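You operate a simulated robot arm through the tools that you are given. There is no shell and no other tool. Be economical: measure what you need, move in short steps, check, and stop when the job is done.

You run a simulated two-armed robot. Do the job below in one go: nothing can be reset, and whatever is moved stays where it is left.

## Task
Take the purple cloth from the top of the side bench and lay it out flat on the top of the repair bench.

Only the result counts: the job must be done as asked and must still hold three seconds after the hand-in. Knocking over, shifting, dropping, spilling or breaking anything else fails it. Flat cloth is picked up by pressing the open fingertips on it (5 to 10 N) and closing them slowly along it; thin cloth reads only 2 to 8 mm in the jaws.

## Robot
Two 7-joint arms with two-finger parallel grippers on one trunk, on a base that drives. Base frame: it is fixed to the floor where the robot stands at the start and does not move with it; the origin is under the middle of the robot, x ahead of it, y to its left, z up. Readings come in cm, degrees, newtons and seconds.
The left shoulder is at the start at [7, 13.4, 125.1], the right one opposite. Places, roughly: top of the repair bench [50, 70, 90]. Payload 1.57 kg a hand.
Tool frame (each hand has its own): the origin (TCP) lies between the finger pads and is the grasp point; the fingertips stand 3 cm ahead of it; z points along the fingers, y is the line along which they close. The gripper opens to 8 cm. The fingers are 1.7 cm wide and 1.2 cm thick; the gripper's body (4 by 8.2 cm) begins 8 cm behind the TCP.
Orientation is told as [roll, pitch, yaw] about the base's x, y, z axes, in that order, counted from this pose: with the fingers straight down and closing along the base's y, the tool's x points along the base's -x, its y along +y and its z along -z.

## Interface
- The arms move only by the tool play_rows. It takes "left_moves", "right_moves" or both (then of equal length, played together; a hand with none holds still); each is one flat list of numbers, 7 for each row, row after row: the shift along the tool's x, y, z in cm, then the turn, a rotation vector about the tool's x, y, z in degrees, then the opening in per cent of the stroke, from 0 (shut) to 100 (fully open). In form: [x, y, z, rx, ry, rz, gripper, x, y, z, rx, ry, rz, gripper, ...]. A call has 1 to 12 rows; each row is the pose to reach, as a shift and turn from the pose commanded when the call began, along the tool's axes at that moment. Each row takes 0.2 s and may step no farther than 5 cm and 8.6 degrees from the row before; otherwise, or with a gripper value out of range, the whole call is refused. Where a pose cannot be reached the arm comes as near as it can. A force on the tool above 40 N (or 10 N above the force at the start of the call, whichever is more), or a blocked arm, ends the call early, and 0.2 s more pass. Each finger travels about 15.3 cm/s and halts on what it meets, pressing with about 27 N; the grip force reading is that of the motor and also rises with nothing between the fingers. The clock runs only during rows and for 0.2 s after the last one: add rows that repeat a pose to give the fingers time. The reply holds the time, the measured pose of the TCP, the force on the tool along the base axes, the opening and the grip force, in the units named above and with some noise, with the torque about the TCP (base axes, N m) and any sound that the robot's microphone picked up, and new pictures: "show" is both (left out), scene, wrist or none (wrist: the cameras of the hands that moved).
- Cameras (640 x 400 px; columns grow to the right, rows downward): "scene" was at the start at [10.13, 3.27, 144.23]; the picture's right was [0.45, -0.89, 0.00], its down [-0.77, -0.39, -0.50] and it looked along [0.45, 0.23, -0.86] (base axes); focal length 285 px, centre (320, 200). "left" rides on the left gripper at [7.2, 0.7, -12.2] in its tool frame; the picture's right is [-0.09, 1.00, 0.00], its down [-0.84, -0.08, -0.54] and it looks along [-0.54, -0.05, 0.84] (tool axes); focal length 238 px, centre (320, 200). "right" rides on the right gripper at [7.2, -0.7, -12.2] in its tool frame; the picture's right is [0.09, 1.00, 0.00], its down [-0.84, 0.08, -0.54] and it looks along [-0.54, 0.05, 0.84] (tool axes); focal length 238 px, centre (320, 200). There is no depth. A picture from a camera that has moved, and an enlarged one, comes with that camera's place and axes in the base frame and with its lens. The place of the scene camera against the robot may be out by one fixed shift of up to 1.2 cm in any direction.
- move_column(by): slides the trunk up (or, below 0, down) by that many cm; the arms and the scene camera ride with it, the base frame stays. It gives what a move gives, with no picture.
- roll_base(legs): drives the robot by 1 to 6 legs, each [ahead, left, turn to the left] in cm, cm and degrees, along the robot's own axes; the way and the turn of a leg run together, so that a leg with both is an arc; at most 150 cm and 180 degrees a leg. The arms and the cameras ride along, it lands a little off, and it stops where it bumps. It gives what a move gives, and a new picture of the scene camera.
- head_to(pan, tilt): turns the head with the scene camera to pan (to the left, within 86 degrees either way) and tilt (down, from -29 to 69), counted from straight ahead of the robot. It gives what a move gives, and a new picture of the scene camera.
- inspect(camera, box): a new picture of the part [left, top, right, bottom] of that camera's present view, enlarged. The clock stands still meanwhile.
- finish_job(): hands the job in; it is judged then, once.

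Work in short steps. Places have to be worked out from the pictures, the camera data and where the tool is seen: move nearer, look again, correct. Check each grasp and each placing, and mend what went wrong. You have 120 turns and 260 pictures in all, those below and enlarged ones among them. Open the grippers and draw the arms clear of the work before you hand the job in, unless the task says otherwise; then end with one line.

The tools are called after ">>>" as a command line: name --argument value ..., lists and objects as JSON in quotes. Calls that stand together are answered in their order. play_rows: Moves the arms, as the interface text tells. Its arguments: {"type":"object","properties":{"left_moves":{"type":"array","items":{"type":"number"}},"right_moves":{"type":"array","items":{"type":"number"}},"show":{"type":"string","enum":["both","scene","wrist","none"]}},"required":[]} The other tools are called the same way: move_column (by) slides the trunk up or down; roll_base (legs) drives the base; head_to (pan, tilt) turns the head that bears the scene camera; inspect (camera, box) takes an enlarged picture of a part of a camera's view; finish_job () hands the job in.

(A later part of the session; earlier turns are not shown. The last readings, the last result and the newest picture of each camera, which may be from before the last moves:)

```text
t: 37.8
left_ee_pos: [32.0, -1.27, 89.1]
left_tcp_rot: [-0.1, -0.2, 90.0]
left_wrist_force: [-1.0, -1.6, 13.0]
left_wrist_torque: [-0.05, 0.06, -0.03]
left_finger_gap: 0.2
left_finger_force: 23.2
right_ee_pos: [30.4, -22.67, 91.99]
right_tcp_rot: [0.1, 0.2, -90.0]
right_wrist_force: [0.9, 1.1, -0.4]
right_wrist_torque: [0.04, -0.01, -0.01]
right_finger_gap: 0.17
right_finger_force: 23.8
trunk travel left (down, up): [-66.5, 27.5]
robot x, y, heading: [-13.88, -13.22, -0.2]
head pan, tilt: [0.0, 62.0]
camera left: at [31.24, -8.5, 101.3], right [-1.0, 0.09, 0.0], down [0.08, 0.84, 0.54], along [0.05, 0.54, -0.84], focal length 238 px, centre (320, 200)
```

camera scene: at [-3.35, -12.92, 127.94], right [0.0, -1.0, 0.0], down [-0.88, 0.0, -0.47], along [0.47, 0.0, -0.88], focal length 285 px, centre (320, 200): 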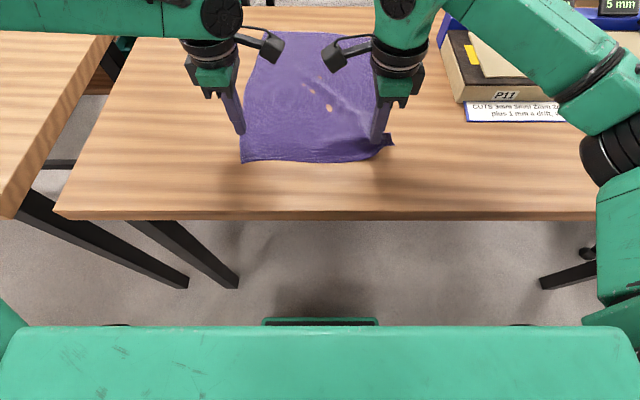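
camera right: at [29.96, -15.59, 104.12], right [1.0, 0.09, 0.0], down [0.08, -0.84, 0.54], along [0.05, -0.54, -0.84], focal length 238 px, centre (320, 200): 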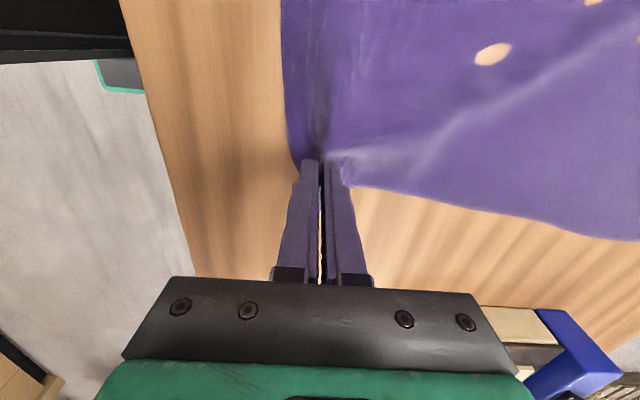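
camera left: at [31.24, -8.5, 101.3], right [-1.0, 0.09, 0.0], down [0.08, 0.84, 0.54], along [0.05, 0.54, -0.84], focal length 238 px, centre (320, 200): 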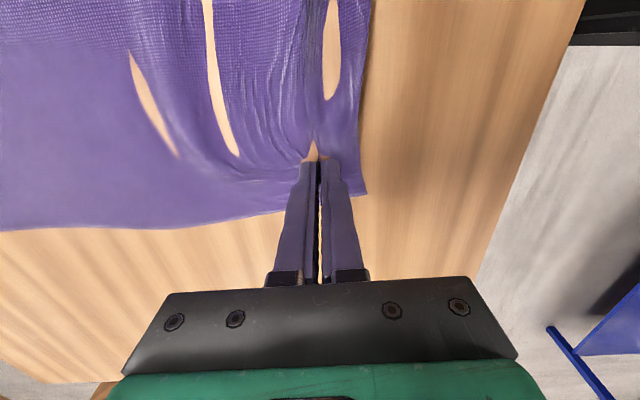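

Left gap 0.20 cm: gripped. I lift the left to match the right, then raise the column a bit and check.

>>> play_rows --left_moves '[0, 0, -1, 0, 0, 0, 0, 0, 0, -2.9, 0, 0, 0, 0, 0, 0, -2.9, 0, 0, 0, 0]' --show "none"

>>> move_column --by 10

>>> inspect --camera "scene" --box '[0, 0, 640, 400]'

```text
t: 38.6
left_ee_pos: [32.08, -1.16, 91.91]
left_tcp_rot: [0.1, -0.2, 90.1]
left_wrist_force: [0.1, -0.3, -1.0]
left_wrist_torque: [0.0, -0.02, -0.03]
left_finger_gap: 0.16
left_finger_force: 23.9
right_ee_pos: [30.72, -22.76, 91.94]
right_tcp_rot: [-0.1, 0.1, -90.0]
right_wrist_force: [0.3, 0.4, 0.8]
right_wrist_torque: [-0.01, 0.07, 0.03]
right_finger_gap: 0.15
right_finger_force: 24.1
trunk travel left (down, up): [-66.5, 27.5]
robot x, y, heading: [-14.04, -13.12, -0.1]
head pan, tilt: [0.0, 62.0]
```

```text
t: 39.9
left_ee_pos: [32.13, -1.17, 102.01]
left_tcp_rot: [0.0, 0.0, 90.2]
left_wrist_force: [0.2, -0.6, -0.1]
left_wrist_torque: [-0.02, 0.03, 0.01]
left_finger_gap: 0.18
left_finger_force: 23.1
right_ee_pos: [30.58, -22.71, 101.93]
right_tcp_rot: [-0.1, 0.1, -90.1]
right_wrist_force: [0.8, 0.5, 0.0]
right_wrist_torque: [0.05, -0.04, 0.02]
right_finger_gap: 0.19
right_finger_force: 23.8
trunk travel left (down, up): [-76.5, 17.5]
robot x, y, heading: [-13.87, -13.09, 0.0]
head pan, tilt: [0.0, 62.0]
```

```text
1.00 times, centred on (320, 200) of scene
camera zoom: at [-3.42, -12.94, 137.95], right [0.0, -1.0, 0.0], down [-0.88, 0.0, -0.47], along [0.47, 0.0, -0.88], focal length 285 px, centre (320, 200)
```

zoom: 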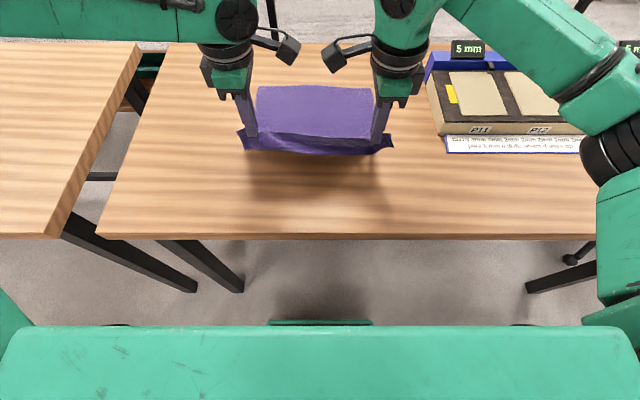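

Both corners are held. I raise the column fully, lift the hands 9 cm more with the arms, and look at the repair bench.

>>> move_column --by 17.5

>>> play_rows --left_moves '[0, 0, -2, 0, 0, 0, 0, 0, 0, -4, 0, 0, 0, 0, 0, 0, -6, 0, 0, 0, 0, 0, 0, -8, 0, 0, 0, 0, 0, 0, -10, 0, 0, 0, 0, 0, 0, -10, 0, 0, 0, 0]' --right_moves '[0, 0, -2, 0, 0, 0, 0, 0, 0, -4, 0, 0, 0, 0, 0, 0, -6, 0, 0, 0, 0, 0, 0, -8, 0, 0, 0, 0, 0, 0, -10, 0, 0, 0, 0, 0, 0, -10, 0, 0, 0, 0]' --show "scene"

>>> head_to --pan 50 --tilt 45

```text
t: 41.9
left_ee_pos: [32.22, -1.12, 119.42]
left_tcp_rot: [0.0, 0.0, 90.1]
left_wrist_force: [0.1, 0.0, -0.7]
left_wrist_torque: [0.0, 0.02, -0.02]
left_finger_gap: 0.17
left_finger_force: 23.0
right_ee_pos: [30.6, -22.76, 119.31]
right_tcp_rot: [-0.1, 0.1, -90.0]
right_wrist_force: [0.1, -0.1, -0.4]
right_wrist_torque: [0.0, 0.03, 0.0]
right_finger_gap: 0.16
right_finger_force: 23.8
trunk travel left (down, up): [-94.0, 0.0]
robot x, y, heading: [-14.09, -13.39, 0.0]
head pan, tilt: [0.0, 62.0]
```

```text
t: 43.3
left_ee_pos: [32.09, -1.16, 129.38]
left_tcp_rot: [0.0, -0.1, 89.9]
left_wrist_force: [0.4, 0.1, -0.1]
left_wrist_torque: [0.01, 0.02, -0.02]
left_finger_gap: 0.17
left_finger_force: 23.1
right_ee_pos: [30.5, -22.81, 129.45]
right_tcp_rot: [0.0, 0.1, -90.0]
right_wrist_force: [-0.5, 0.7, 0.5]
right_wrist_torque: [-0.01, 0.04, -0.01]
right_finger_gap: 0.19
right_finger_force: 23.2
trunk travel left (down, up): [-94.0, 0.0]
robot x, y, heading: [-14.02, -12.9, 0.1]
head pan, tilt: [0.0, 62.0]
camera scene: at [-3.42, -12.94, 155.46], right [0.0, -1.0, 0.0], down [-0.88, 0.0, -0.47], along [0.47, 0.0, -0.88], focal length 285 px, centre (320, 200)
```

scene: 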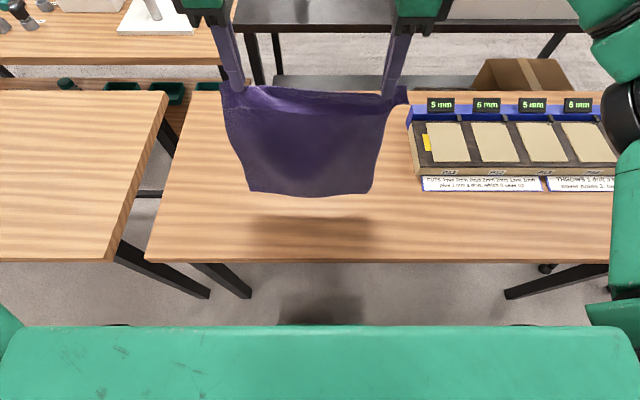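

```text
t: 44.5
left_ee_pos: [32.17, -1.18, 129.44]
left_tcp_rot: [-0.1, 0.0, 90.1]
left_wrist_force: [0.0, -0.6, -0.7]
left_wrist_torque: [0.03, -0.01, 0.01]
left_finger_gap: 0.18
left_finger_force: 23.0
right_ee_pos: [30.61, -22.85, 129.39]
right_tcp_rot: [-0.1, 0.1, -90.0]
right_wrist_force: [0.2, -0.1, 0.1]
right_wrist_torque: [-0.01, 0.0, -0.02]
right_finger_gap: 0.17
right_finger_force: 23.3
trunk travel left (down, up): [-94.0, 0.0]
robot x, y, heading: [-13.96, -13.22, 0.1]
head pan, tilt: [50.0, 45.0]
camera scene: at [-4.66, -6.72, 157.63], right [0.77, -0.64, 0.0], down [-0.45, -0.54, -0.71], along [0.45, 0.54, -0.71], focal length 285 px, centre (320, 200)
```

scene: 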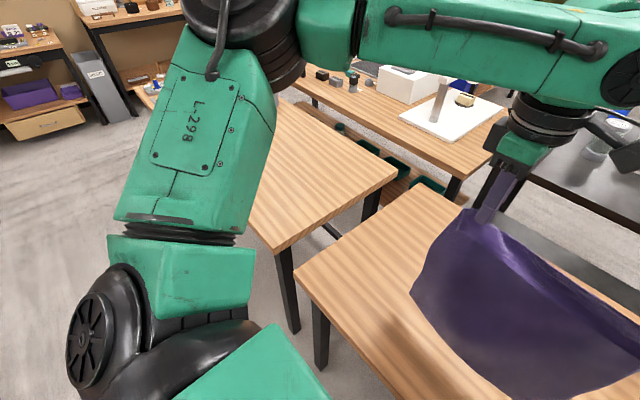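

The cloth hangs free and clears the bench. The repair bench looks clear for y≈42–98; I roll left in two stages with the cloth held high.

>>> roll_base --legs '[[0, 40, 0]]'

```text
t: 46.9
left_ee_pos: [32.02, 38.28, 129.53]
left_tcp_rot: [0.1, -0.3, 90.1]
left_wrist_force: [0.0, -0.4, -0.8]
left_wrist_torque: [0.03, 0.0, -0.04]
left_finger_gap: 0.16
left_finger_force: 23.0
right_ee_pos: [30.54, 16.82, 129.45]
right_tcp_rot: [-0.1, 0.3, -90.1]
right_wrist_force: [0.2, -0.4, -0.4]
right_wrist_torque: [0.04, 0.0, -0.01]
right_finger_gap: 0.17
right_finger_force: 23.6
trunk travel left (down, up): [-94.0, 0.0]
robot x, y, heading: [-14.03, 26.51, -0.0]
head pan, tilt: [50.0, 45.0]
camera scene: at [-4.71, 32.73, 157.65], right [0.77, -0.64, 0.0], down [-0.45, -0.54, -0.71], along [0.45, 0.54, -0.71], focal length 285 px, centre (320, 200)
```

scene: 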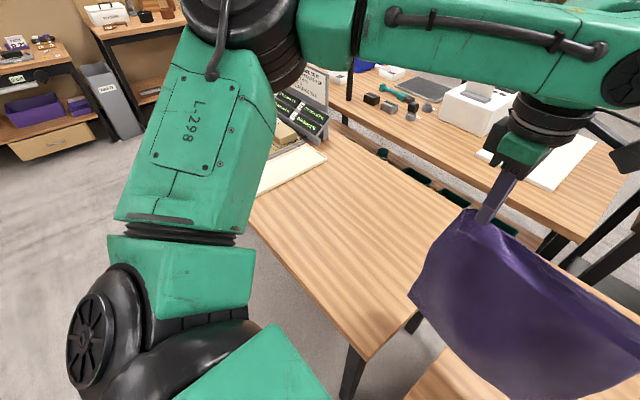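

The slab, label rack and sign stand at y≳101 on the repair bench. I look closer to judge their heights, since my left elbow will pass nearby.

>>> inspect --camera "scene" --box '[220, 40, 420, 220]'

>>> inspect --camera "left" --box '[0, 0, 640, 400]'

>>> head_to --pan 70 --tilt 25

```text
2.22 times, centred on (320, 130) of scene
camera zoom: at [-4.71, 32.73, 157.65], right [0.77, -0.64, 0.0], down [-0.45, -0.54, -0.71], along [0.45, 0.54, -0.71], focal length 633 px, centre (320, 356)
```

zoom: 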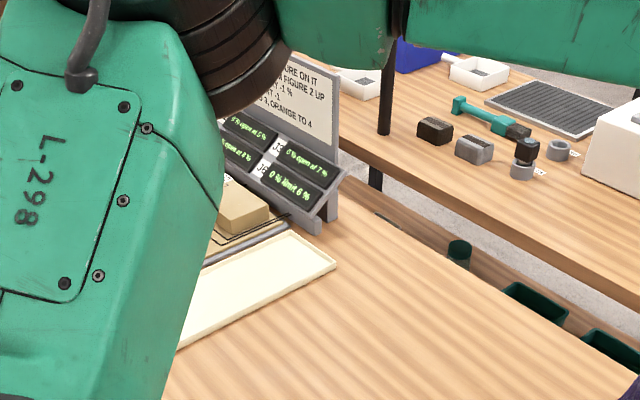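

```text
1.00 times, centred on (320, 200) of left
camera zoom: at [31.36, 31.04, 141.62], right [-1.0, 0.09, 0.0], down [0.08, 0.84, 0.54], along [0.05, 0.54, -0.84], focal length 238 px, centre (320, 200)
```

zoom: 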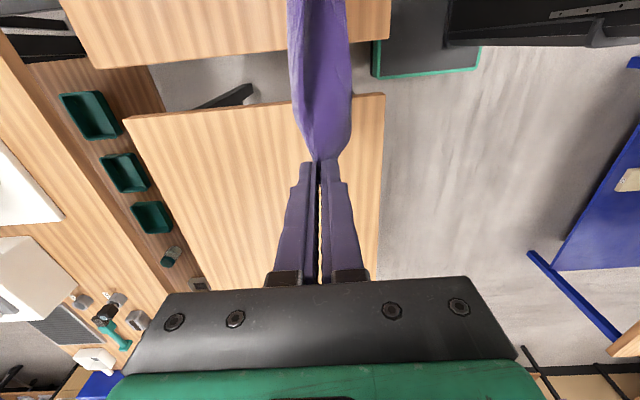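

```text
t: 47.8
left_ee_pos: [32.1, 38.67, 129.44]
left_tcp_rot: [0.0, 0.0, 90.1]
left_wrist_force: [0.1, -0.3, -0.3]
left_wrist_torque: [0.01, -0.02, 0.01]
left_finger_gap: 0.17
left_finger_force: 23.4
right_ee_pos: [30.65, 17.08, 129.35]
right_tcp_rot: [-0.1, 0.1, -90.0]
right_wrist_force: [-0.2, -0.5, -0.3]
right_wrist_torque: [-0.01, 0.01, 0.0]
right_finger_gap: 0.17
right_finger_force: 23.6
trunk travel left (down, up): [-94.0, 0.0]
robot x, y, heading: [-13.98, 26.67, 0.3]
head pan, tilt: [70.0, 25.0]
camera scene: at [-6.79, 35.55, 160.68], right [0.94, -0.34, 0.0], down [-0.14, -0.4, -0.91], along [0.31, 0.85, -0.42], focal length 285 px, centre (320, 200)
```

scene: 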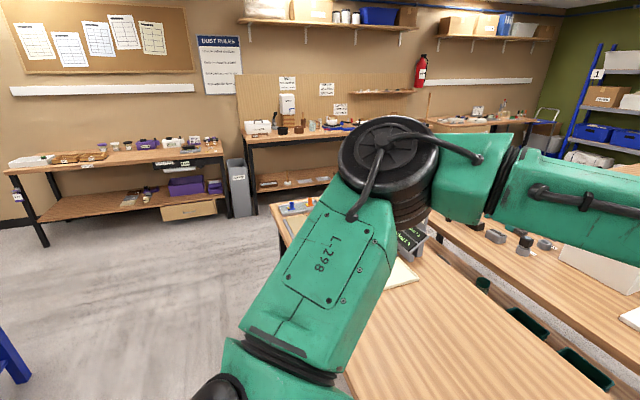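

Bench right edge is y≈41 and the tray is beyond y≈101, so I'll lay the cloth centred at y≈62, laying it forward from x≈26. I roll 34 cm left, then 5 cm back.

>>> roll_base --legs '[[0, 34, 0], [-5, 0, 0]]'

>>> head_to --pan 0 --tilt 60

```text
t: 50.5
left_ee_pos: [28.01, 73.08, 128.93]
left_tcp_rot: [0.6, -0.1, 90.2]
left_wrist_force: [0.7, -1.2, -0.1]
left_wrist_torque: [-0.05, 0.08, 0.03]
left_finger_gap: 0.17
left_finger_force: 24.0
right_ee_pos: [26.55, 51.55, 128.94]
right_tcp_rot: [-0.6, 0.3, -90.1]
right_wrist_force: [0.8, 0.1, -0.6]
right_wrist_torque: [0.02, 0.11, 0.0]
right_finger_gap: 0.19
right_finger_force: 23.7
trunk travel left (down, up): [-94.0, 0.0]
robot x, y, heading: [-19.23, 61.06, 0.4]
head pan, tilt: [70.0, 25.0]
camera scene: at [-10.52, 69.88, 160.61], right [0.94, -0.34, -0.01], down [-0.15, -0.4, -0.91], along [0.3, 0.85, -0.42], focal length 285 px, centre (320, 200)
```

scene: 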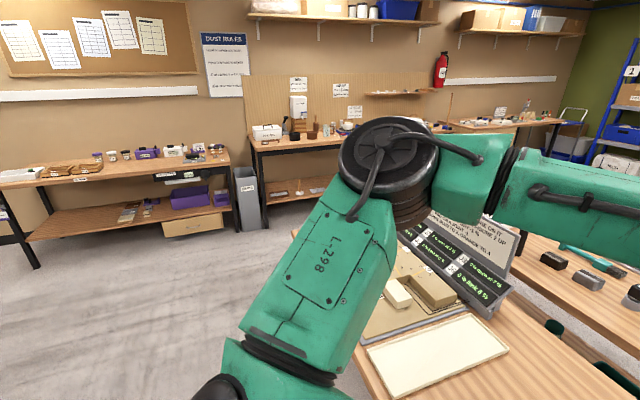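

```text
t: 52.0
left_ee_pos: [27.04, 72.97, 129.36]
left_tcp_rot: [0.1, 0.0, 90.2]
left_wrist_force: [-0.2, -0.6, -0.3]
left_wrist_torque: [-0.01, 0.01, -0.03]
left_finger_gap: 0.17
left_finger_force: 23.3
right_ee_pos: [25.53, 51.56, 129.37]
right_tcp_rot: [-0.1, 0.2, -89.9]
right_wrist_force: [0.2, 0.7, -1.1]
right_wrist_torque: [-0.04, 0.0, 0.0]
right_finger_gap: 0.19
right_finger_force: 23.9
trunk travel left (down, up): [-94.0, 0.0]
robot x, y, heading: [-19.34, 61.14, 0.1]
head pan, tilt: [0.0, 60.0]
camera scene: at [-8.2, 61.32, 155.67], right [0.0, -1.0, 0.0], down [-0.87, 0.0, -0.5], along [0.5, 0.0, -0.87], focal length 285 px, centre (320, 200)
```

scene: 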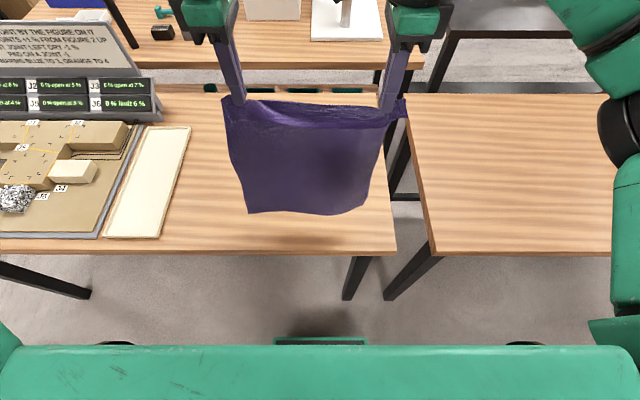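

The repair bench is free from y≈42 to 102. I spread the hands 1 cm each to take out the sag in the held edge.

>>> play_rows --left_moves '[-0.3, 0, 0, 0, 0, 0, 0, -0.6, 0, 0, 0, 0, 0, 0, -1.0, 0, 0, 0, 0, 0, 0, -1.0, 0, 0, 0, 0, 0, 0]' --right_moves '[-0.3, 0, 0, 0, 0, 0, 0, -0.6, 0, 0, 0, 0, 0, 0, -1.0, 0, 0, 0, 0, 0, 0, -1.0, 0, 0, 0, 0, 0, 0]' --show "scene"

>>> move_column --by -5

>>> inspect --camera "scene" --box '[160, 50, 480, 250]'

```text
t: 53.0
left_ee_pos: [26.96, 73.99, 129.51]
left_tcp_rot: [-0.1, 0.0, 90.0]
left_wrist_force: [-0.1, -9.2, 0.4]
left_wrist_torque: [-0.32, 0.04, -0.05]
left_finger_gap: 0.16
left_finger_force: 23.9
right_ee_pos: [25.37, 50.62, 129.52]
right_tcp_rot: [0.0, 0.2, -89.9]
right_wrist_force: [1.1, 9.3, -0.5]
right_wrist_torque: [0.32, 0.0, 0.01]
right_finger_gap: 0.18
right_finger_force: 23.5
trunk travel left (down, up): [-94.0, 0.0]
robot x, y, heading: [-19.1, 61.19, 0.0]
head pan, tilt: [0.0, 60.0]
camera scene: at [-8.41, 61.33, 155.69], right [0.0, -1.0, 0.0], down [-0.87, 0.0, -0.5], along [0.5, 0.0, -0.87], focal length 285 px, centre (320, 200)
```

scene: 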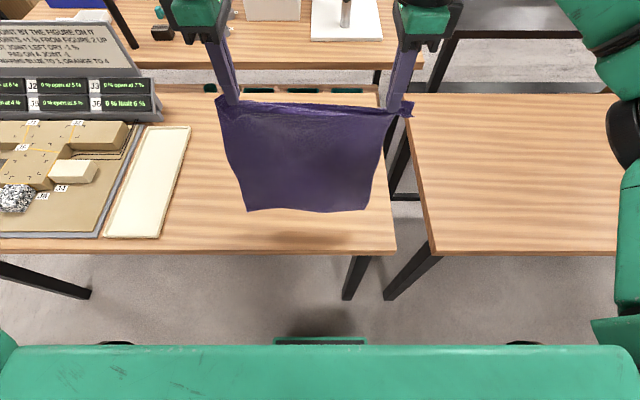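

```text
t: 53.9
left_ee_pos: [26.97, 74.03, 124.41]
left_tcp_rot: [0.0, -0.1, 90.2]
left_wrist_force: [-1.0, -8.9, 0.4]
left_wrist_torque: [-0.3, 0.0, -0.05]
left_finger_gap: 0.18
left_finger_force: 23.7
right_ee_pos: [25.49, 50.71, 124.53]
right_tcp_rot: [-0.1, 0.1, -89.9]
right_wrist_force: [1.4, 9.1, -0.3]
right_wrist_torque: [0.33, -0.03, -0.01]
right_finger_gap: 0.2
right_finger_force: 24.1
trunk travel left (down, up): [-89.0, 5.0]
robot x, y, heading: [-19.16, 61.2, 0.2]
head pan, tilt: [0.0, 60.0]
```

```text
2.00 times, centred on (320, 150) of scene
camera zoom: at [-8.38, 61.33, 150.69], right [0.0, -1.0, 0.0], down [-0.87, 0.0, -0.5], along [0.5, 0.0, -0.87], focal length 570 px, centre (320, 300)
```

zoom: 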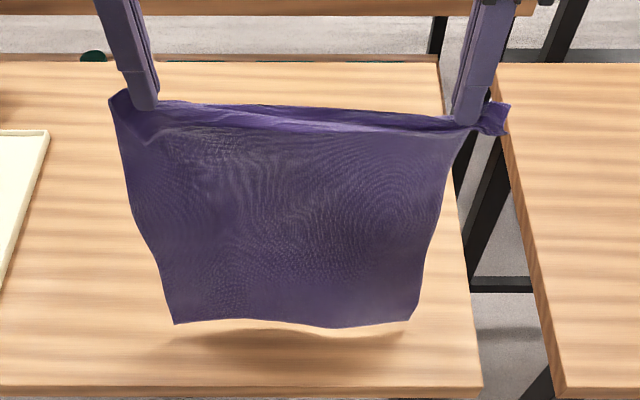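

Tension is 9 N, so I ease it. The hem flap hangs on the robot's side, so I must lay it with the tail far and draw back towards me; I extend the arms 10 cm forward first, with the column up 3.

>>> play_rows --left_moves '[0.35, -2.5, 0, 0, 0, 0, 0, 0.35, -5, 0, 0, 0, 0, 0, 0.35, -7.5, 0, 0, 0, 0, 0, 0.35, -10, 0, 0, 0, 0, 0, 0.35, -10, 0, 0, 0, 0, 0]' --right_moves '[0.35, 2.5, 0, 0, 0, 0, 0, 0.35, 5, 0, 0, 0, 0, 0, 0.35, 7.5, 0, 0, 0, 0, 0, 0.35, 10, 0, 0, 0, 0, 0, 0.35, 10, 0, 0, 0, 0, 0]' --show "none"

>>> move_column --by 3

```text
t: 55.1
left_ee_pos: [32.89, 75.84, 123.8]
left_tcp_rot: [0.0, 0.1, 90.0]
left_wrist_force: [2.0, -20.2, 0.9]
left_wrist_torque: [-0.69, -0.03, -0.04]
left_finger_gap: 0.17
left_finger_force: 23.2
left hand out of reach, approached as far as the arm can: row 2, 3, 4, 5
right_ee_pos: [35.43, 50.94, 124.46]
right_tcp_rot: [-0.1, 0.2, -89.8]
right_wrist_force: [-1.7, 19.8, -0.2]
right_wrist_torque: [0.67, 0.06, 0.05]
right_finger_gap: 0.19
right_finger_force: 23.5
trunk travel left (down, up): [-89.0, 5.0]
robot x, y, heading: [-19.1, 61.22, 0.3]
head pan, tilt: [0.0, 60.0]
```

```text
t: 55.8
left_ee_pos: [32.79, 75.79, 126.73]
left_tcp_rot: [-0.1, 0.0, 90.0]
left_wrist_force: [2.5, -21.6, 1.8]
left_wrist_torque: [-0.71, -0.09, -0.07]
left_finger_gap: 0.19
left_finger_force: 23.0
right_ee_pos: [35.26, 51.0, 127.46]
right_tcp_rot: [0.0, 0.4, -90.0]
right_wrist_force: [-2.3, 20.6, -0.3]
right_wrist_torque: [0.67, 0.07, 0.06]
right_finger_gap: 0.2
right_finger_force: 23.3
trunk travel left (down, up): [-92.0, 2.0]
robot x, y, heading: [-19.02, 61.02, -0.0]
head pan, tilt: [0.0, 60.0]
```

The left arm is limited straight ahead in this posture and the cloth is tight. I relax it, shift both hands about 6 cm to the left and retry forward.

>>> play_rows --left_moves '[0, 0, 0, 0, 0, 0, 0, -1.4, 0, 0, 0, 0, 0, 0, -2.9, 0, 0, 0, 0, 0, 0, -4.9, -0.2, 0, 0, 0, 0, 0, -4.9, -2.5, 0, 0, 0, 0, 0, -4.9, -5.5, 0, 0, 0, 0, 0, -4.9, -8.2, 0, 0, 0, 0, 0, -4.9, -8.2, 0, 0, 0, 0, 0]' --right_moves '[2, -1, 0, 0, 0, 0, 0, 3.5, -2.3, 0, 0, 0, 0, 0, 5, -2.3, 0, 0, 0, 0, 0, 7, -2.3, 0, 0, 0, 0, 0, 7, 0, 0, 0, 0, 0, 0, 7, 3, 0, 0, 0, 0, 0, 7, 5.7, 0, 0, 0, 0, 0, 7, 5.7, 0, 0, 0, 0, 0]' --show "scene"

```text
t: 57.6
left_ee_pos: [36.12, 81.9, 126.17]
left_tcp_rot: [-0.2, 0.2, 90.1]
left_wrist_force: [2.1, -16.7, 0.4]
left_wrist_torque: [-0.6, -0.03, -0.05]
left_finger_gap: 0.18
left_finger_force: 23.9
left hand out of reach, approached as far as the arm can: row 6, 7, 8
right_ee_pos: [37.58, 57.27, 126.4]
right_tcp_rot: [0.0, 0.2, -89.8]
right_wrist_force: [-0.9, 17.0, -0.9]
right_wrist_torque: [0.63, 0.02, 0.01]
right_finger_gap: 0.18
right_finger_force: 23.7
right hand out of reach, approached as far as the arm can: row 6, 7, 8
trunk travel left (down, up): [-92.0, 2.0]
robot x, y, heading: [-18.92, 60.81, 0.3]
head pan, tilt: [0.0, 60.0]
camera scene: at [-8.39, 61.29, 153.69], right [0.0, -1.0, 0.0], down [-0.87, 0.0, -0.5], along [0.5, 0.0, -0.87], focal length 285 px, centre (320, 200)
```

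scene: 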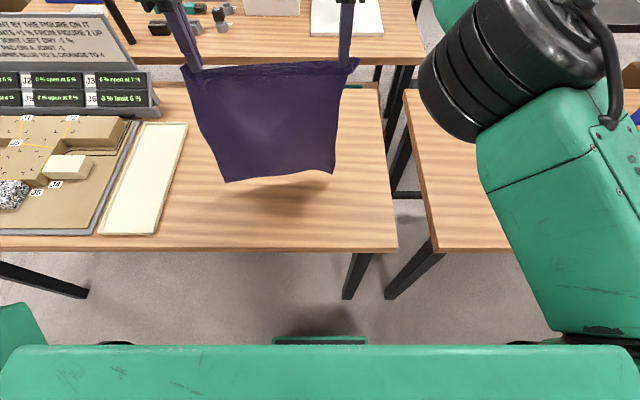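

So it is a height limit: about 55 cm forward at this height for either arm. I bring the hands back to symmetric and relaxed (22.7 cm apart), then roll left to y≈72, where the base clears the bench leg when driving forward.

>>> play_rows --left_moves '[2, 1, 0, 0, 0, 0, 0, 4, 2, 0, 0, 0, 0, 0, 6, 3, 0, 0, 0, 0, 0, 8.9, 4.1, 0, 0, 0, 0, 0, 8.9, 4.1, 0, 0, 0, 0, 0]' --right_moves '[-0.5, -1.5, 0, 0, 0, 0, 0, -2.2, -3, 0, 0, 0, 0, 0, -4.2, -4.5, 0, 0, 0, 0, 0, -7, -5.6, 0, 0, 0, 0, 0, -7, -5.6, 0, 0, 0, 0, 0]' --show "none"

>>> move_column --by 2

>>> roll_base --legs '[[0, 11.5, 0]]'

```text
t: 58.8
left_ee_pos: [31.31, 73.86, 126.15]
left_tcp_rot: [0.0, 0.0, 90.2]
left_wrist_force: [-0.1, -3.3, -0.1]
left_wrist_torque: [-0.16, -0.02, -0.02]
left_finger_gap: 0.21
left_finger_force: 23.5
left hand out of reach, approached as far as the arm can: row 4, 5
right_ee_pos: [32.02, 49.98, 126.5]
right_tcp_rot: [-0.1, 0.1, -89.9]
right_wrist_force: [-0.3, 2.9, -0.4]
right_wrist_torque: [0.09, 0.0, -0.01]
right_finger_gap: 0.2
right_finger_force: 23.7
trunk travel left (down, up): [-92.0, 2.0]
robot x, y, heading: [-19.46, 61.46, 0.3]
head pan, tilt: [0.0, 60.0]
```

```text
t: 59.5
left_ee_pos: [31.37, 73.75, 128.18]
left_tcp_rot: [-0.1, 0.2, 90.2]
left_wrist_force: [-0.4, -4.4, -0.2]
left_wrist_torque: [-0.14, 0.02, -0.02]
left_finger_gap: 0.16
left_finger_force: 23.0
right_ee_pos: [31.95, 50.08, 128.65]
right_tcp_rot: [0.0, 0.1, -89.9]
right_wrist_force: [0.0, 3.2, -0.9]
right_wrist_torque: [0.08, 0.02, 0.02]
right_finger_gap: 0.19
right_finger_force: 23.7
trunk travel left (down, up): [-94.0, 0.0]
robot x, y, heading: [-19.17, 61.03, 0.3]
head pan, tilt: [0.0, 60.0]
```

```text
t: 60.7
left_ee_pos: [31.31, 84.59, 128.2]
left_tcp_rot: [0.0, -0.2, 90.1]
left_wrist_force: [0.1, -4.1, -0.1]
left_wrist_torque: [-0.11, -0.02, -0.02]
left_finger_gap: 0.14
left_finger_force: 23.2
right_ee_pos: [32.08, 60.78, 128.48]
right_tcp_rot: [-0.1, 0.4, -90.1]
right_wrist_force: [0.3, 3.9, 0.1]
right_wrist_torque: [0.15, -0.03, -0.02]
right_finger_gap: 0.2
right_finger_force: 23.8
trunk travel left (down, up): [-94.0, 0.0]
robot x, y, heading: [-19.2, 72.17, 0.1]
head pan, tilt: [0.0, 60.0]
camera scene: at [-8.41, 71.82, 155.69], right [0.0, -1.0, -0.01], down [-0.87, 0.0, -0.5], along [0.5, 0.01, -0.87], focal length 285 px, centre (320, 200)
```

scene: 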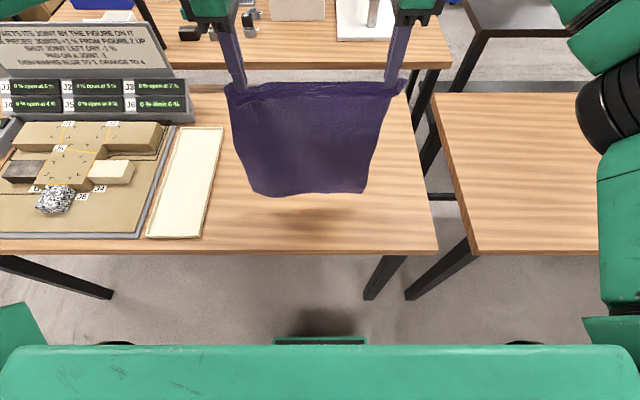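

Cloth is lightly taut. I drive forward 22 cm (base between the bench legs), cloth tail above the bench.

>>> roll_base --legs '[[22, 0, 0]]'

```text
t: 62.4
left_ee_pos: [52.62, 85.36, 128.45]
left_tcp_rot: [-0.4, 0.1, 90.3]
left_wrist_force: [-0.3, -4.0, 0.0]
left_wrist_torque: [-0.08, -0.04, -0.01]
left_finger_gap: 0.17
left_finger_force: 23.5
right_ee_pos: [53.25, 61.64, 128.83]
right_tcp_rot: [0.2, 0.2, -89.9]
right_wrist_force: [-0.5, 3.6, -0.6]
right_wrist_torque: [0.1, -0.05, 0.02]
right_finger_gap: 0.21
right_finger_force: 23.2
trunk travel left (down, up): [-94.0, 0.0]
robot x, y, heading: [2.56, 72.43, 0.2]
head pan, tilt: [0.0, 60.0]
camera scene: at [12.74, 72.79, 155.74], right [0.01, -1.0, 0.0], down [-0.86, -0.01, -0.5], along [0.5, 0.0, -0.86], focal length 285 px, centre (320, 200)
```

scene: 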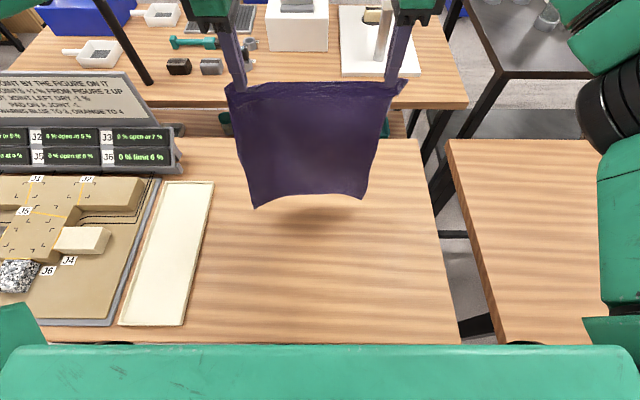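

Robot is at x=2.6 with the hands at x≈53. I shift both hands 7 cm left, where they reach further, and 4 cm forward.

>>> play_rows --left_moves '[-2.3, 0, 0, 0, 0, 0, 0, -4.7, 0, 0, 0, 0, 0, 0, -7, 0, 0, 0, 0, 0, 0, -7, -1.3, 0, 0, 0, 0, 0, -7, -2.6, 0, 0, 0, 0, 0, -7, -4, 0, 0, 0, 0, 0, -7, -4, 0, 0, 0, 0, 0]' --right_moves '[2.4, 0, 0, 0, 0, 0, 0, 4.8, 0, 0, 0, 0, 0, 0, 7.1, 0, 0, 0, 0, 0, 0, 7.1, 1, 0, 0, 0, 0, 0, 7.1, 2.2, 0, 0, 0, 0, 0, 7.1, 3.4, 0, 0, 0, 0, 0, 7.1, 3.4, 0, 0, 0, 0, 0]' --show "none"

>>> move_column --by -4

>>> inspect --camera "scene" --box '[0, 0, 640, 400]'

```text
t: 64.0
left_ee_pos: [57.0, 92.18, 128.01]
left_tcp_rot: [0.0, 0.1, 90.4]
left_wrist_force: [0.3, -2.1, 0.1]
left_wrist_torque: [-0.03, 0.02, -0.02]
left_finger_gap: 0.19
left_finger_force: 23.3
right_ee_pos: [57.24, 68.82, 128.5]
right_tcp_rot: [-0.1, 0.1, -89.8]
right_wrist_force: [0.1, 1.9, -0.9]
right_wrist_torque: [0.04, 0.03, 0.01]
right_finger_gap: 0.21
right_finger_force: 23.3
trunk travel left (down, up): [-94.0, 0.0]
robot x, y, heading: [2.65, 72.6, 0.2]
head pan, tilt: [0.0, 60.0]
```

```text
t: 64.8
left_ee_pos: [56.99, 92.3, 124.16]
left_tcp_rot: [-0.2, 0.0, 90.2]
left_wrist_force: [0.6, -2.2, 0.1]
left_wrist_torque: [-0.05, -0.01, 0.01]
left_finger_gap: 0.19
left_finger_force: 23.9
right_ee_pos: [57.04, 68.82, 124.59]
right_tcp_rot: [-0.1, 0.2, -89.8]
right_wrist_force: [-0.4, 2.2, 0.2]
right_wrist_torque: [0.05, -0.02, 0.0]
right_finger_gap: 0.18
right_finger_force: 23.8
trunk travel left (down, up): [-90.0, 4.0]
robot x, y, heading: [2.27, 72.47, 0.3]
head pan, tilt: [0.0, 60.0]
```

```text
1.00 times, centred on (320, 200) of scene
camera zoom: at [13.3, 72.68, 151.69], right [0.01, -1.0, 0.0], down [-0.87, -0.01, -0.5], along [0.5, 0.0, -0.87], focal length 285 px, centre (320, 200)
```

zoom: 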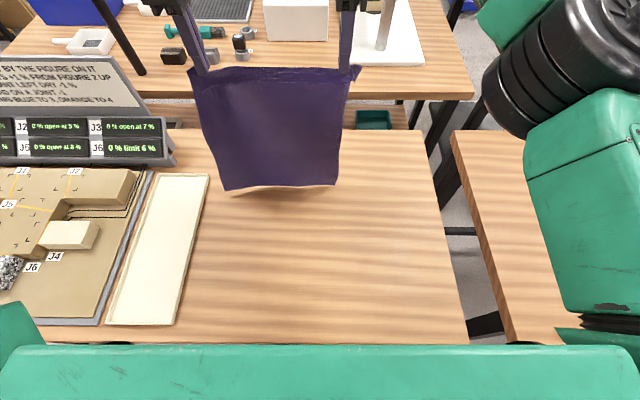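

The tail is close to the bench. I lower 1.5 cm at a time and look closely at the bottom hem.

>>> move_column --by -1.5

>>> inspect --camera "scene" --box '[180, 130, 380, 230]'

>>> move_column --by -1.5

>>> inspect --camera "scene" --box '[180, 130, 380, 230]'

```text
t: 65.5
left_ee_pos: [57.07, 92.28, 122.48]
left_tcp_rot: [-0.1, 0.1, 90.2]
left_wrist_force: [-0.2, -1.8, 0.4]
left_wrist_torque: [-0.07, 0.01, 0.0]
left_finger_gap: 0.19
left_finger_force: 23.7
right_ee_pos: [57.18, 68.87, 123.02]
right_tcp_rot: [0.0, 0.2, -89.8]
right_wrist_force: [-0.3, 2.4, -0.1]
right_wrist_torque: [0.06, -0.01, 0.0]
right_finger_gap: 0.21
right_finger_force: 23.7
trunk travel left (down, up): [-88.5, 5.5]
robot x, y, heading: [2.6, 72.47, 0.5]
head pan, tilt: [0.0, 60.0]
```

```text
3.20 times, centred on (280, 180) of scene
camera zoom: at [13.39, 72.72, 150.18], right [0.01, -1.0, 0.0], down [-0.87, -0.01, -0.5], along [0.5, 0.0, -0.87], focal length 911 px, centre (448, 264)
```

zoom: 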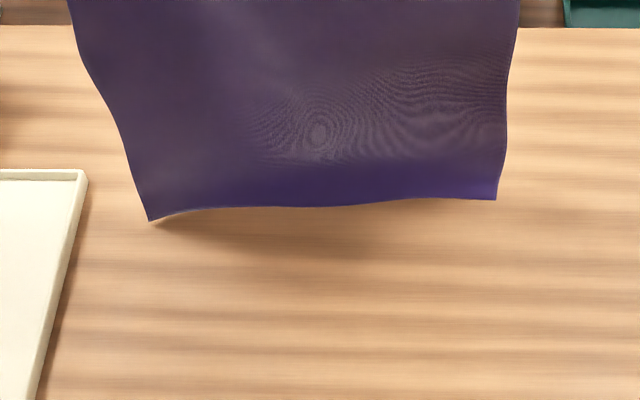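

```text
t: 66.1
left_ee_pos: [57.17, 92.26, 121.05]
left_tcp_rot: [-0.1, 0.1, 90.2]
left_wrist_force: [-0.2, -1.8, 0.0]
left_wrist_torque: [-0.08, -0.03, 0.01]
left_finger_gap: 0.18
left_finger_force: 23.4
right_ee_pos: [57.25, 68.79, 121.47]
right_tcp_rot: [-0.1, 0.1, -89.8]
right_wrist_force: [0.6, 1.5, -1.0]
right_wrist_torque: [0.04, 0.01, 0.01]
right_finger_gap: 0.16
right_finger_force: 23.6
trunk travel left (down, up): [-87.0, 7.0]
robot x, y, heading: [2.92, 72.28, 0.5]
head pan, tilt: [0.0, 60.0]
```

```text
3.20 times, centred on (280, 180) of scene
camera zoom: at [13.42, 72.73, 148.67], right [0.01, -1.0, 0.0], down [-0.87, -0.01, -0.5], along [0.5, 0.0, -0.87], focal length 911 px, centre (448, 264)
```

zoom: 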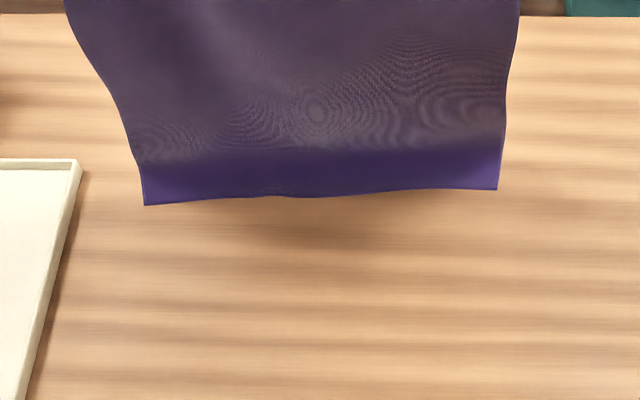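

The hem has touched and is curling towards me. I lift 2.5 cm, then sweep back and down in one go so the tail trails away from me.

>>> play_rows --left_moves '[0, 0, -2.5, 0, 0, 0, 0, 0, 0, -2.5, 0, 0, 0, 0, 0, 0, -2.5, 0, 0, 0, 0, 0, 0, -2.5, 0, 0, 0, 0, 0, 3.5, -1.3, 0, 0, 0, 0, 0, 7.5, 1.2, 0, 0, 0, 0, 0, 11.5, 3.2, 0, 0, 0, 0, 0, 11.5, 3.2, 0, 0, 0, 0]' --right_moves '[0, 0, -2.5, 0, 0, 0, 0, 0, 0, -2.5, 0, 0, 0, 0, 0, 0, -2.5, 0, 0, 0, 0, 0, 0, -2.5, 0, 0, 0, 0, 0, -3.5, -1.3, 0, 0, 0, 0, 0, -7.5, 1.2, 0, 0, 0, 0, 0, -11.5, 3.2, 0, 0, 0, 0, 0, -11.5, 3.2, 0, 0, 0, 0]' --show "scene"

```text
t: 67.9
left_ee_pos: [45.42, 92.1, 117.69]
left_tcp_rot: [-0.1, 0.1, 90.5]
left_wrist_force: [-0.2, -1.6, 0.1]
left_wrist_torque: [-0.06, 0.01, 0.0]
left_finger_gap: 0.19
left_finger_force: 23.3
right_ee_pos: [45.74, 68.88, 118.39]
right_tcp_rot: [-0.2, 0.1, -89.9]
right_wrist_force: [0.4, 1.3, -0.3]
right_wrist_torque: [0.08, 0.02, -0.05]
right_finger_gap: 0.16
right_finger_force: 23.7
trunk travel left (down, up): [-87.0, 7.0]
robot x, y, heading: [2.36, 72.41, 0.5]
head pan, tilt: [0.0, 60.0]
camera scene: at [13.41, 72.72, 148.68], right [0.01, -1.0, 0.0], down [-0.87, -0.01, -0.5], along [0.5, 0.0, -0.87], focal length 285 px, centre (320, 200)
```

scene: 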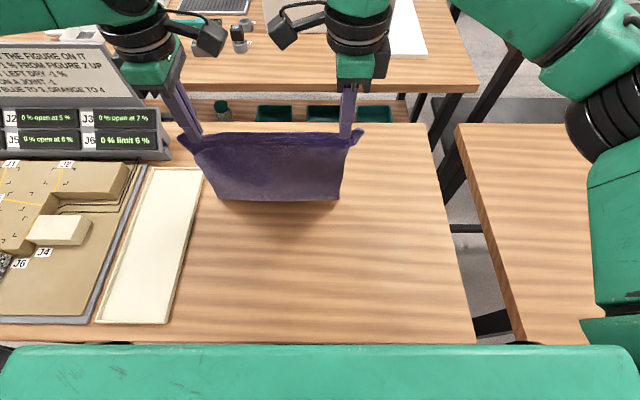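

The tail lies away from me and touches the bench. I continue the lay-down: alternating small column drops and backward rolls.

>>> move_column --by -3

>>> roll_base --legs '[[-5.5, 0, 0]]'

>>> move_column --by -3

>>> roll_base --legs '[[-5, 0, 0]]'

>>> head_to --pan 60 --tilt 40

```text
t: 68.6
left_ee_pos: [45.39, 92.22, 114.84]
left_tcp_rot: [-0.1, 0.0, 90.4]
left_wrist_force: [-0.1, -2.1, -0.7]
left_wrist_torque: [-0.03, 0.02, -0.05]
left_finger_gap: 0.2
left_finger_force: 23.7
right_ee_pos: [45.73, 68.78, 115.54]
right_tcp_rot: [-0.2, 0.1, -89.8]
right_wrist_force: [-0.5, 1.9, -0.1]
right_wrist_torque: [0.0, 0.03, 0.02]
right_finger_gap: 0.18
right_finger_force: 23.2
trunk travel left (down, up): [-84.0, 10.0]
robot x, y, heading: [2.43, 72.29, 0.6]
head pan, tilt: [0.0, 60.0]
```

```text
t: 69.6
left_ee_pos: [40.8, 92.22, 114.38]
left_tcp_rot: [0.3, 0.1, 90.3]
left_wrist_force: [0.2, -1.7, 0.2]
left_wrist_torque: [-0.02, 0.07, -0.02]
left_finger_gap: 0.19
left_finger_force: 23.4
right_ee_pos: [41.15, 68.88, 115.25]
right_tcp_rot: [-0.4, 0.1, -89.8]
right_wrist_force: [0.9, 2.0, -0.2]
right_wrist_torque: [0.03, 0.05, -0.01]
right_finger_gap: 0.19
right_finger_force: 23.6
trunk travel left (down, up): [-84.0, 10.0]
robot x, y, heading: [-2.5, 72.13, 0.3]
head pan, tilt: [0.0, 60.0]
camera scene: at [9.05, 72.7, 145.59], right [0.01, -1.0, 0.0], down [-0.87, -0.01, -0.49], along [0.49, 0.0, -0.87], focal length 285 px, centre (320, 200)
```

scene: 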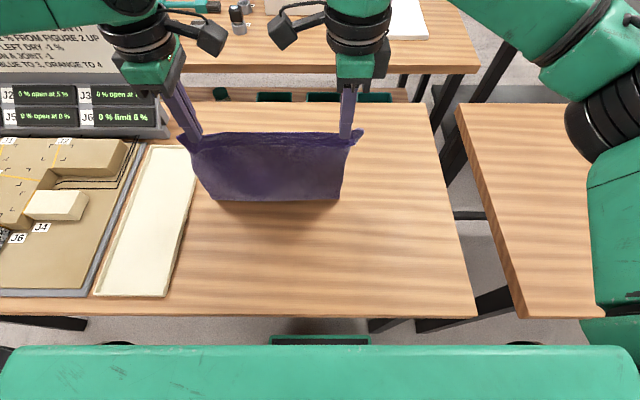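

```text
t: 70.3
left_ee_pos: [40.04, 92.11, 111.8]
left_tcp_rot: [-0.1, 0.2, 90.3]
left_wrist_force: [-1.0, -0.2, 0.1]
left_wrist_torque: [-0.04, -0.01, -0.04]
left_finger_gap: 0.16
left_finger_force: 22.9
right_ee_pos: [40.34, 68.79, 112.34]
right_tcp_rot: [-0.1, 0.0, -89.9]
right_wrist_force: [-0.7, 0.9, -1.2]
right_wrist_torque: [0.05, 0.0, 0.01]
right_finger_gap: 0.17
right_finger_force: 23.7
trunk travel left (down, up): [-81.0, 13.0]
robot x, y, heading: [-2.43, 72.55, 0.3]
head pan, tilt: [0.0, 60.0]
```

```text
t: 71.2
left_ee_pos: [36.09, 92.15, 111.48]
left_tcp_rot: [0.3, 0.1, 90.2]
left_wrist_force: [1.4, -1.8, 0.0]
left_wrist_torque: [-0.07, 0.05, -0.03]
left_finger_gap: 0.16
left_finger_force: 23.1
right_ee_pos: [36.34, 68.81, 112.15]
right_tcp_rot: [-0.5, 0.0, -89.9]
right_wrist_force: [1.1, 2.0, -0.6]
right_wrist_torque: [0.05, 0.05, 0.04]
right_finger_gap: 0.19
right_finger_force: 23.1
trunk travel left (down, up): [-81.0, 13.0]
robot x, y, heading: [-7.69, 72.74, -0.0]
head pan, tilt: [0.0, 60.0]
camera scene: at [4.08, 72.66, 142.59], right [0.01, -1.0, 0.0], down [-0.87, -0.01, -0.49], along [0.49, 0.0, -0.87], focal length 285 px, centre (320, 200)
```

scene: 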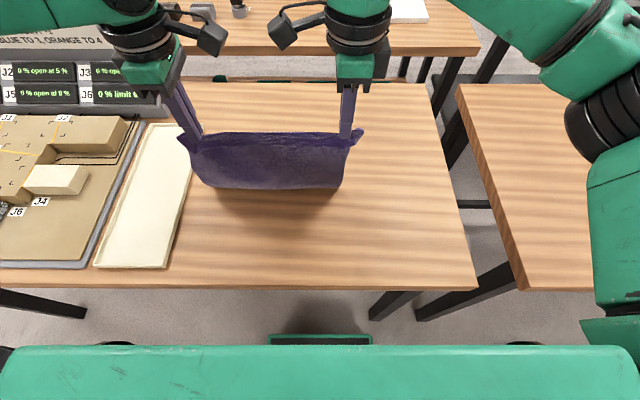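

```text
t: 72.5
left_ee_pos: [35.15, 92.14, 111.8]
left_tcp_rot: [-0.1, 0.1, 90.3]
left_wrist_force: [-0.5, -1.0, -0.3]
left_wrist_torque: [-0.05, -0.02, -0.01]
left_finger_gap: 0.18
left_finger_force: 23.0
right_ee_pos: [35.57, 68.74, 112.34]
right_tcp_rot: [-0.1, 0.1, -90.0]
right_wrist_force: [-0.4, 2.2, 0.6]
right_wrist_torque: [0.03, -0.01, 0.01]
right_finger_gap: 0.19
right_finger_force: 23.8
trunk travel left (down, up): [-81.0, 13.0]
robot x, y, heading: [-7.87, 72.59, 0.3]
head pan, tilt: [60.0, 40.0]
camera scene: at [0.76, 80.0, 145.36], right [0.87, -0.5, 0.0], down [-0.32, -0.56, -0.77], along [0.38, 0.67, -0.64], focal length 285 px, centre (320, 200)
```

scene: 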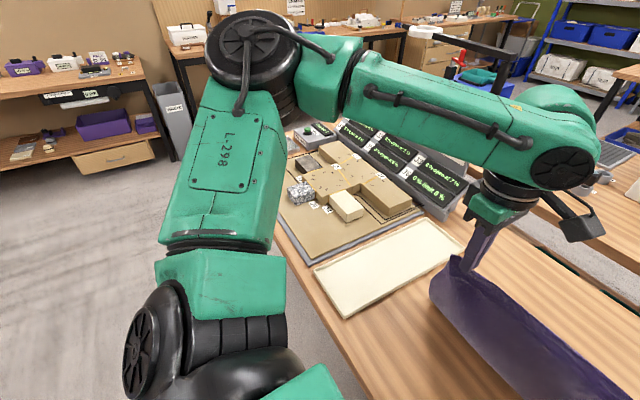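

Friction is low: the tail has dragged back several cm because I moved back more than I lowered. I lift again and redo it with equal drops and back-moves: column up, forward 10.5, arms forward.

>>> move_column --by 10

>>> play_rows --left_moves '[0, 0, -1.9, 0, 0, 0, 0, 0, 0, -3.8, 0, 0, 0, 0, 0, 0, -5.7, 0, 0, 0, 0, 0, -2.9, -5.7, 0, 0, 0, 0, 0, -5.8, -5.7, 0, 0, 0, 0, 0, -8.7, -5.7, 0, 0, 0, 0, 0, -11.5, -5.7, 0, 0, 0, 0]' --right_moves '[0, 0, -1.9, 0, 0, 0, 0, 0, 0, -3.6, 0, 0, 0, 0, 0, 0, -5.2, 0, 0, 0, 0, 0, 2.8, -5.2, 0, 0, 0, 0, 0, 5.6, -5.2, 0, 0, 0, 0, 0, 8.4, -5.2, 0, 0, 0, 0, 0, 11.2, -5.2, 0, 0, 0, 0]' --show "none"

>>> roll_base --legs '[[10.8, 0, 0]]'

>>> head_to --pan 0 --tilt 60

```text
t: 73.9
left_ee_pos: [35.26, 92.11, 121.74]
left_tcp_rot: [-0.1, 0.1, 90.2]
left_wrist_force: [0.2, -1.7, -0.6]
left_wrist_torque: [-0.05, -0.01, -0.02]
left_finger_gap: 0.15
left_finger_force: 23.7
right_ee_pos: [35.59, 68.79, 122.4]
right_tcp_rot: [-0.1, 0.1, -90.0]
right_wrist_force: [1.1, 2.1, -0.2]
right_wrist_torque: [0.04, 0.0, -0.04]
right_finger_gap: 0.2
right_finger_force: 24.0
trunk travel left (down, up): [-91.0, 3.0]
robot x, y, heading: [-7.59, 72.23, 0.3]
head pan, tilt: [60.0, 40.0]
```

```text
t: 75.5
left_ee_pos: [46.95, 92.35, 127.24]
left_tcp_rot: [0.0, 0.2, 90.4]
left_wrist_force: [0.1, -1.5, 0.2]
left_wrist_torque: [-0.04, 0.05, -0.02]
left_finger_gap: 0.17
left_finger_force: 23.6
right_ee_pos: [46.97, 69.09, 127.73]
right_tcp_rot: [-0.3, 0.0, -89.8]
right_wrist_force: [1.5, 2.4, -0.4]
right_wrist_torque: [0.05, 0.0, -0.02]
right_finger_gap: 0.18
right_finger_force: 23.6
trunk travel left (down, up): [-91.0, 3.0]
robot x, y, heading: [-7.32, 72.17, 0.2]
head pan, tilt: [60.0, 40.0]
```

```text
t: 76.7
left_ee_pos: [56.54, 92.23, 127.76]
left_tcp_rot: [-0.6, 0.1, 90.3]
left_wrist_force: [0.0, -1.0, 0.2]
left_wrist_torque: [-0.01, -0.02, -0.01]
left_finger_gap: 0.18
left_finger_force: 23.4
right_ee_pos: [56.57, 68.98, 128.04]
right_tcp_rot: [0.2, 0.1, -89.7]
right_wrist_force: [0.4, 1.5, -0.7]
right_wrist_torque: [0.01, -0.04, 0.0]
right_finger_gap: 0.18
right_finger_force: 23.5
trunk travel left (down, up): [-91.0, 3.0]
robot x, y, heading: [3.0, 72.31, 0.4]
head pan, tilt: [60.0, 40.0]
camera scene: at [10.48, 80.05, 155.42], right [0.87, -0.49, 0.0], down [-0.31, -0.56, -0.77], along [0.38, 0.67, -0.64], focal length 285 px, centre (320, 200)
```

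scene: 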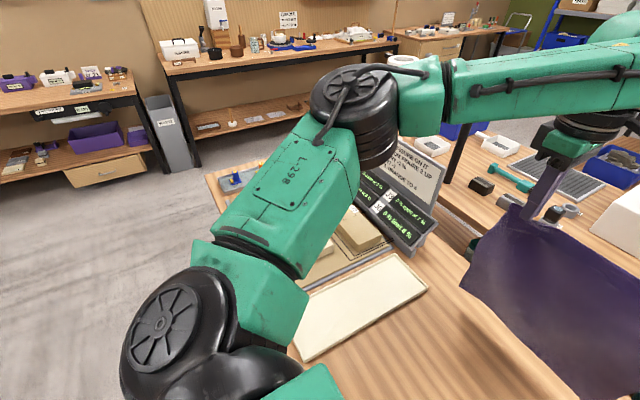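

```text
t: 78.0
left_ee_pos: [57.11, 92.38, 127.55]
left_tcp_rot: [-0.3, 0.2, 90.2]
left_wrist_force: [0.5, -1.3, -0.6]
left_wrist_torque: [-0.07, -0.02, -0.02]
left_finger_gap: 0.19
left_finger_force: 23.9
right_ee_pos: [57.09, 69.01, 127.8]
right_tcp_rot: [0.0, 0.1, -89.8]
right_wrist_force: [0.5, 2.4, -0.1]
right_wrist_torque: [0.02, -0.04, 0.02]
right_finger_gap: 0.2
right_finger_force: 23.6
trunk travel left (down, up): [-91.0, 3.0]
robot x, y, heading: [3.01, 72.24, 0.2]
head pan, tilt: [0.0, 60.0]
camera scene: at [13.61, 72.72, 152.7], right [0.01, -1.0, 0.0], down [-0.87, -0.01, -0.5], along [0.5, 0.0, -0.87], focal length 285 px, centre (320, 200)
```

scene: 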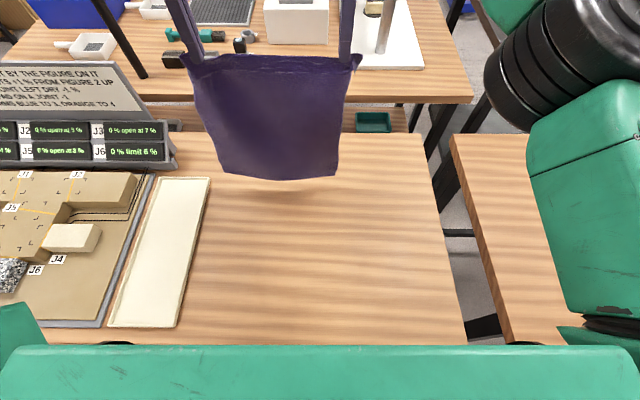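

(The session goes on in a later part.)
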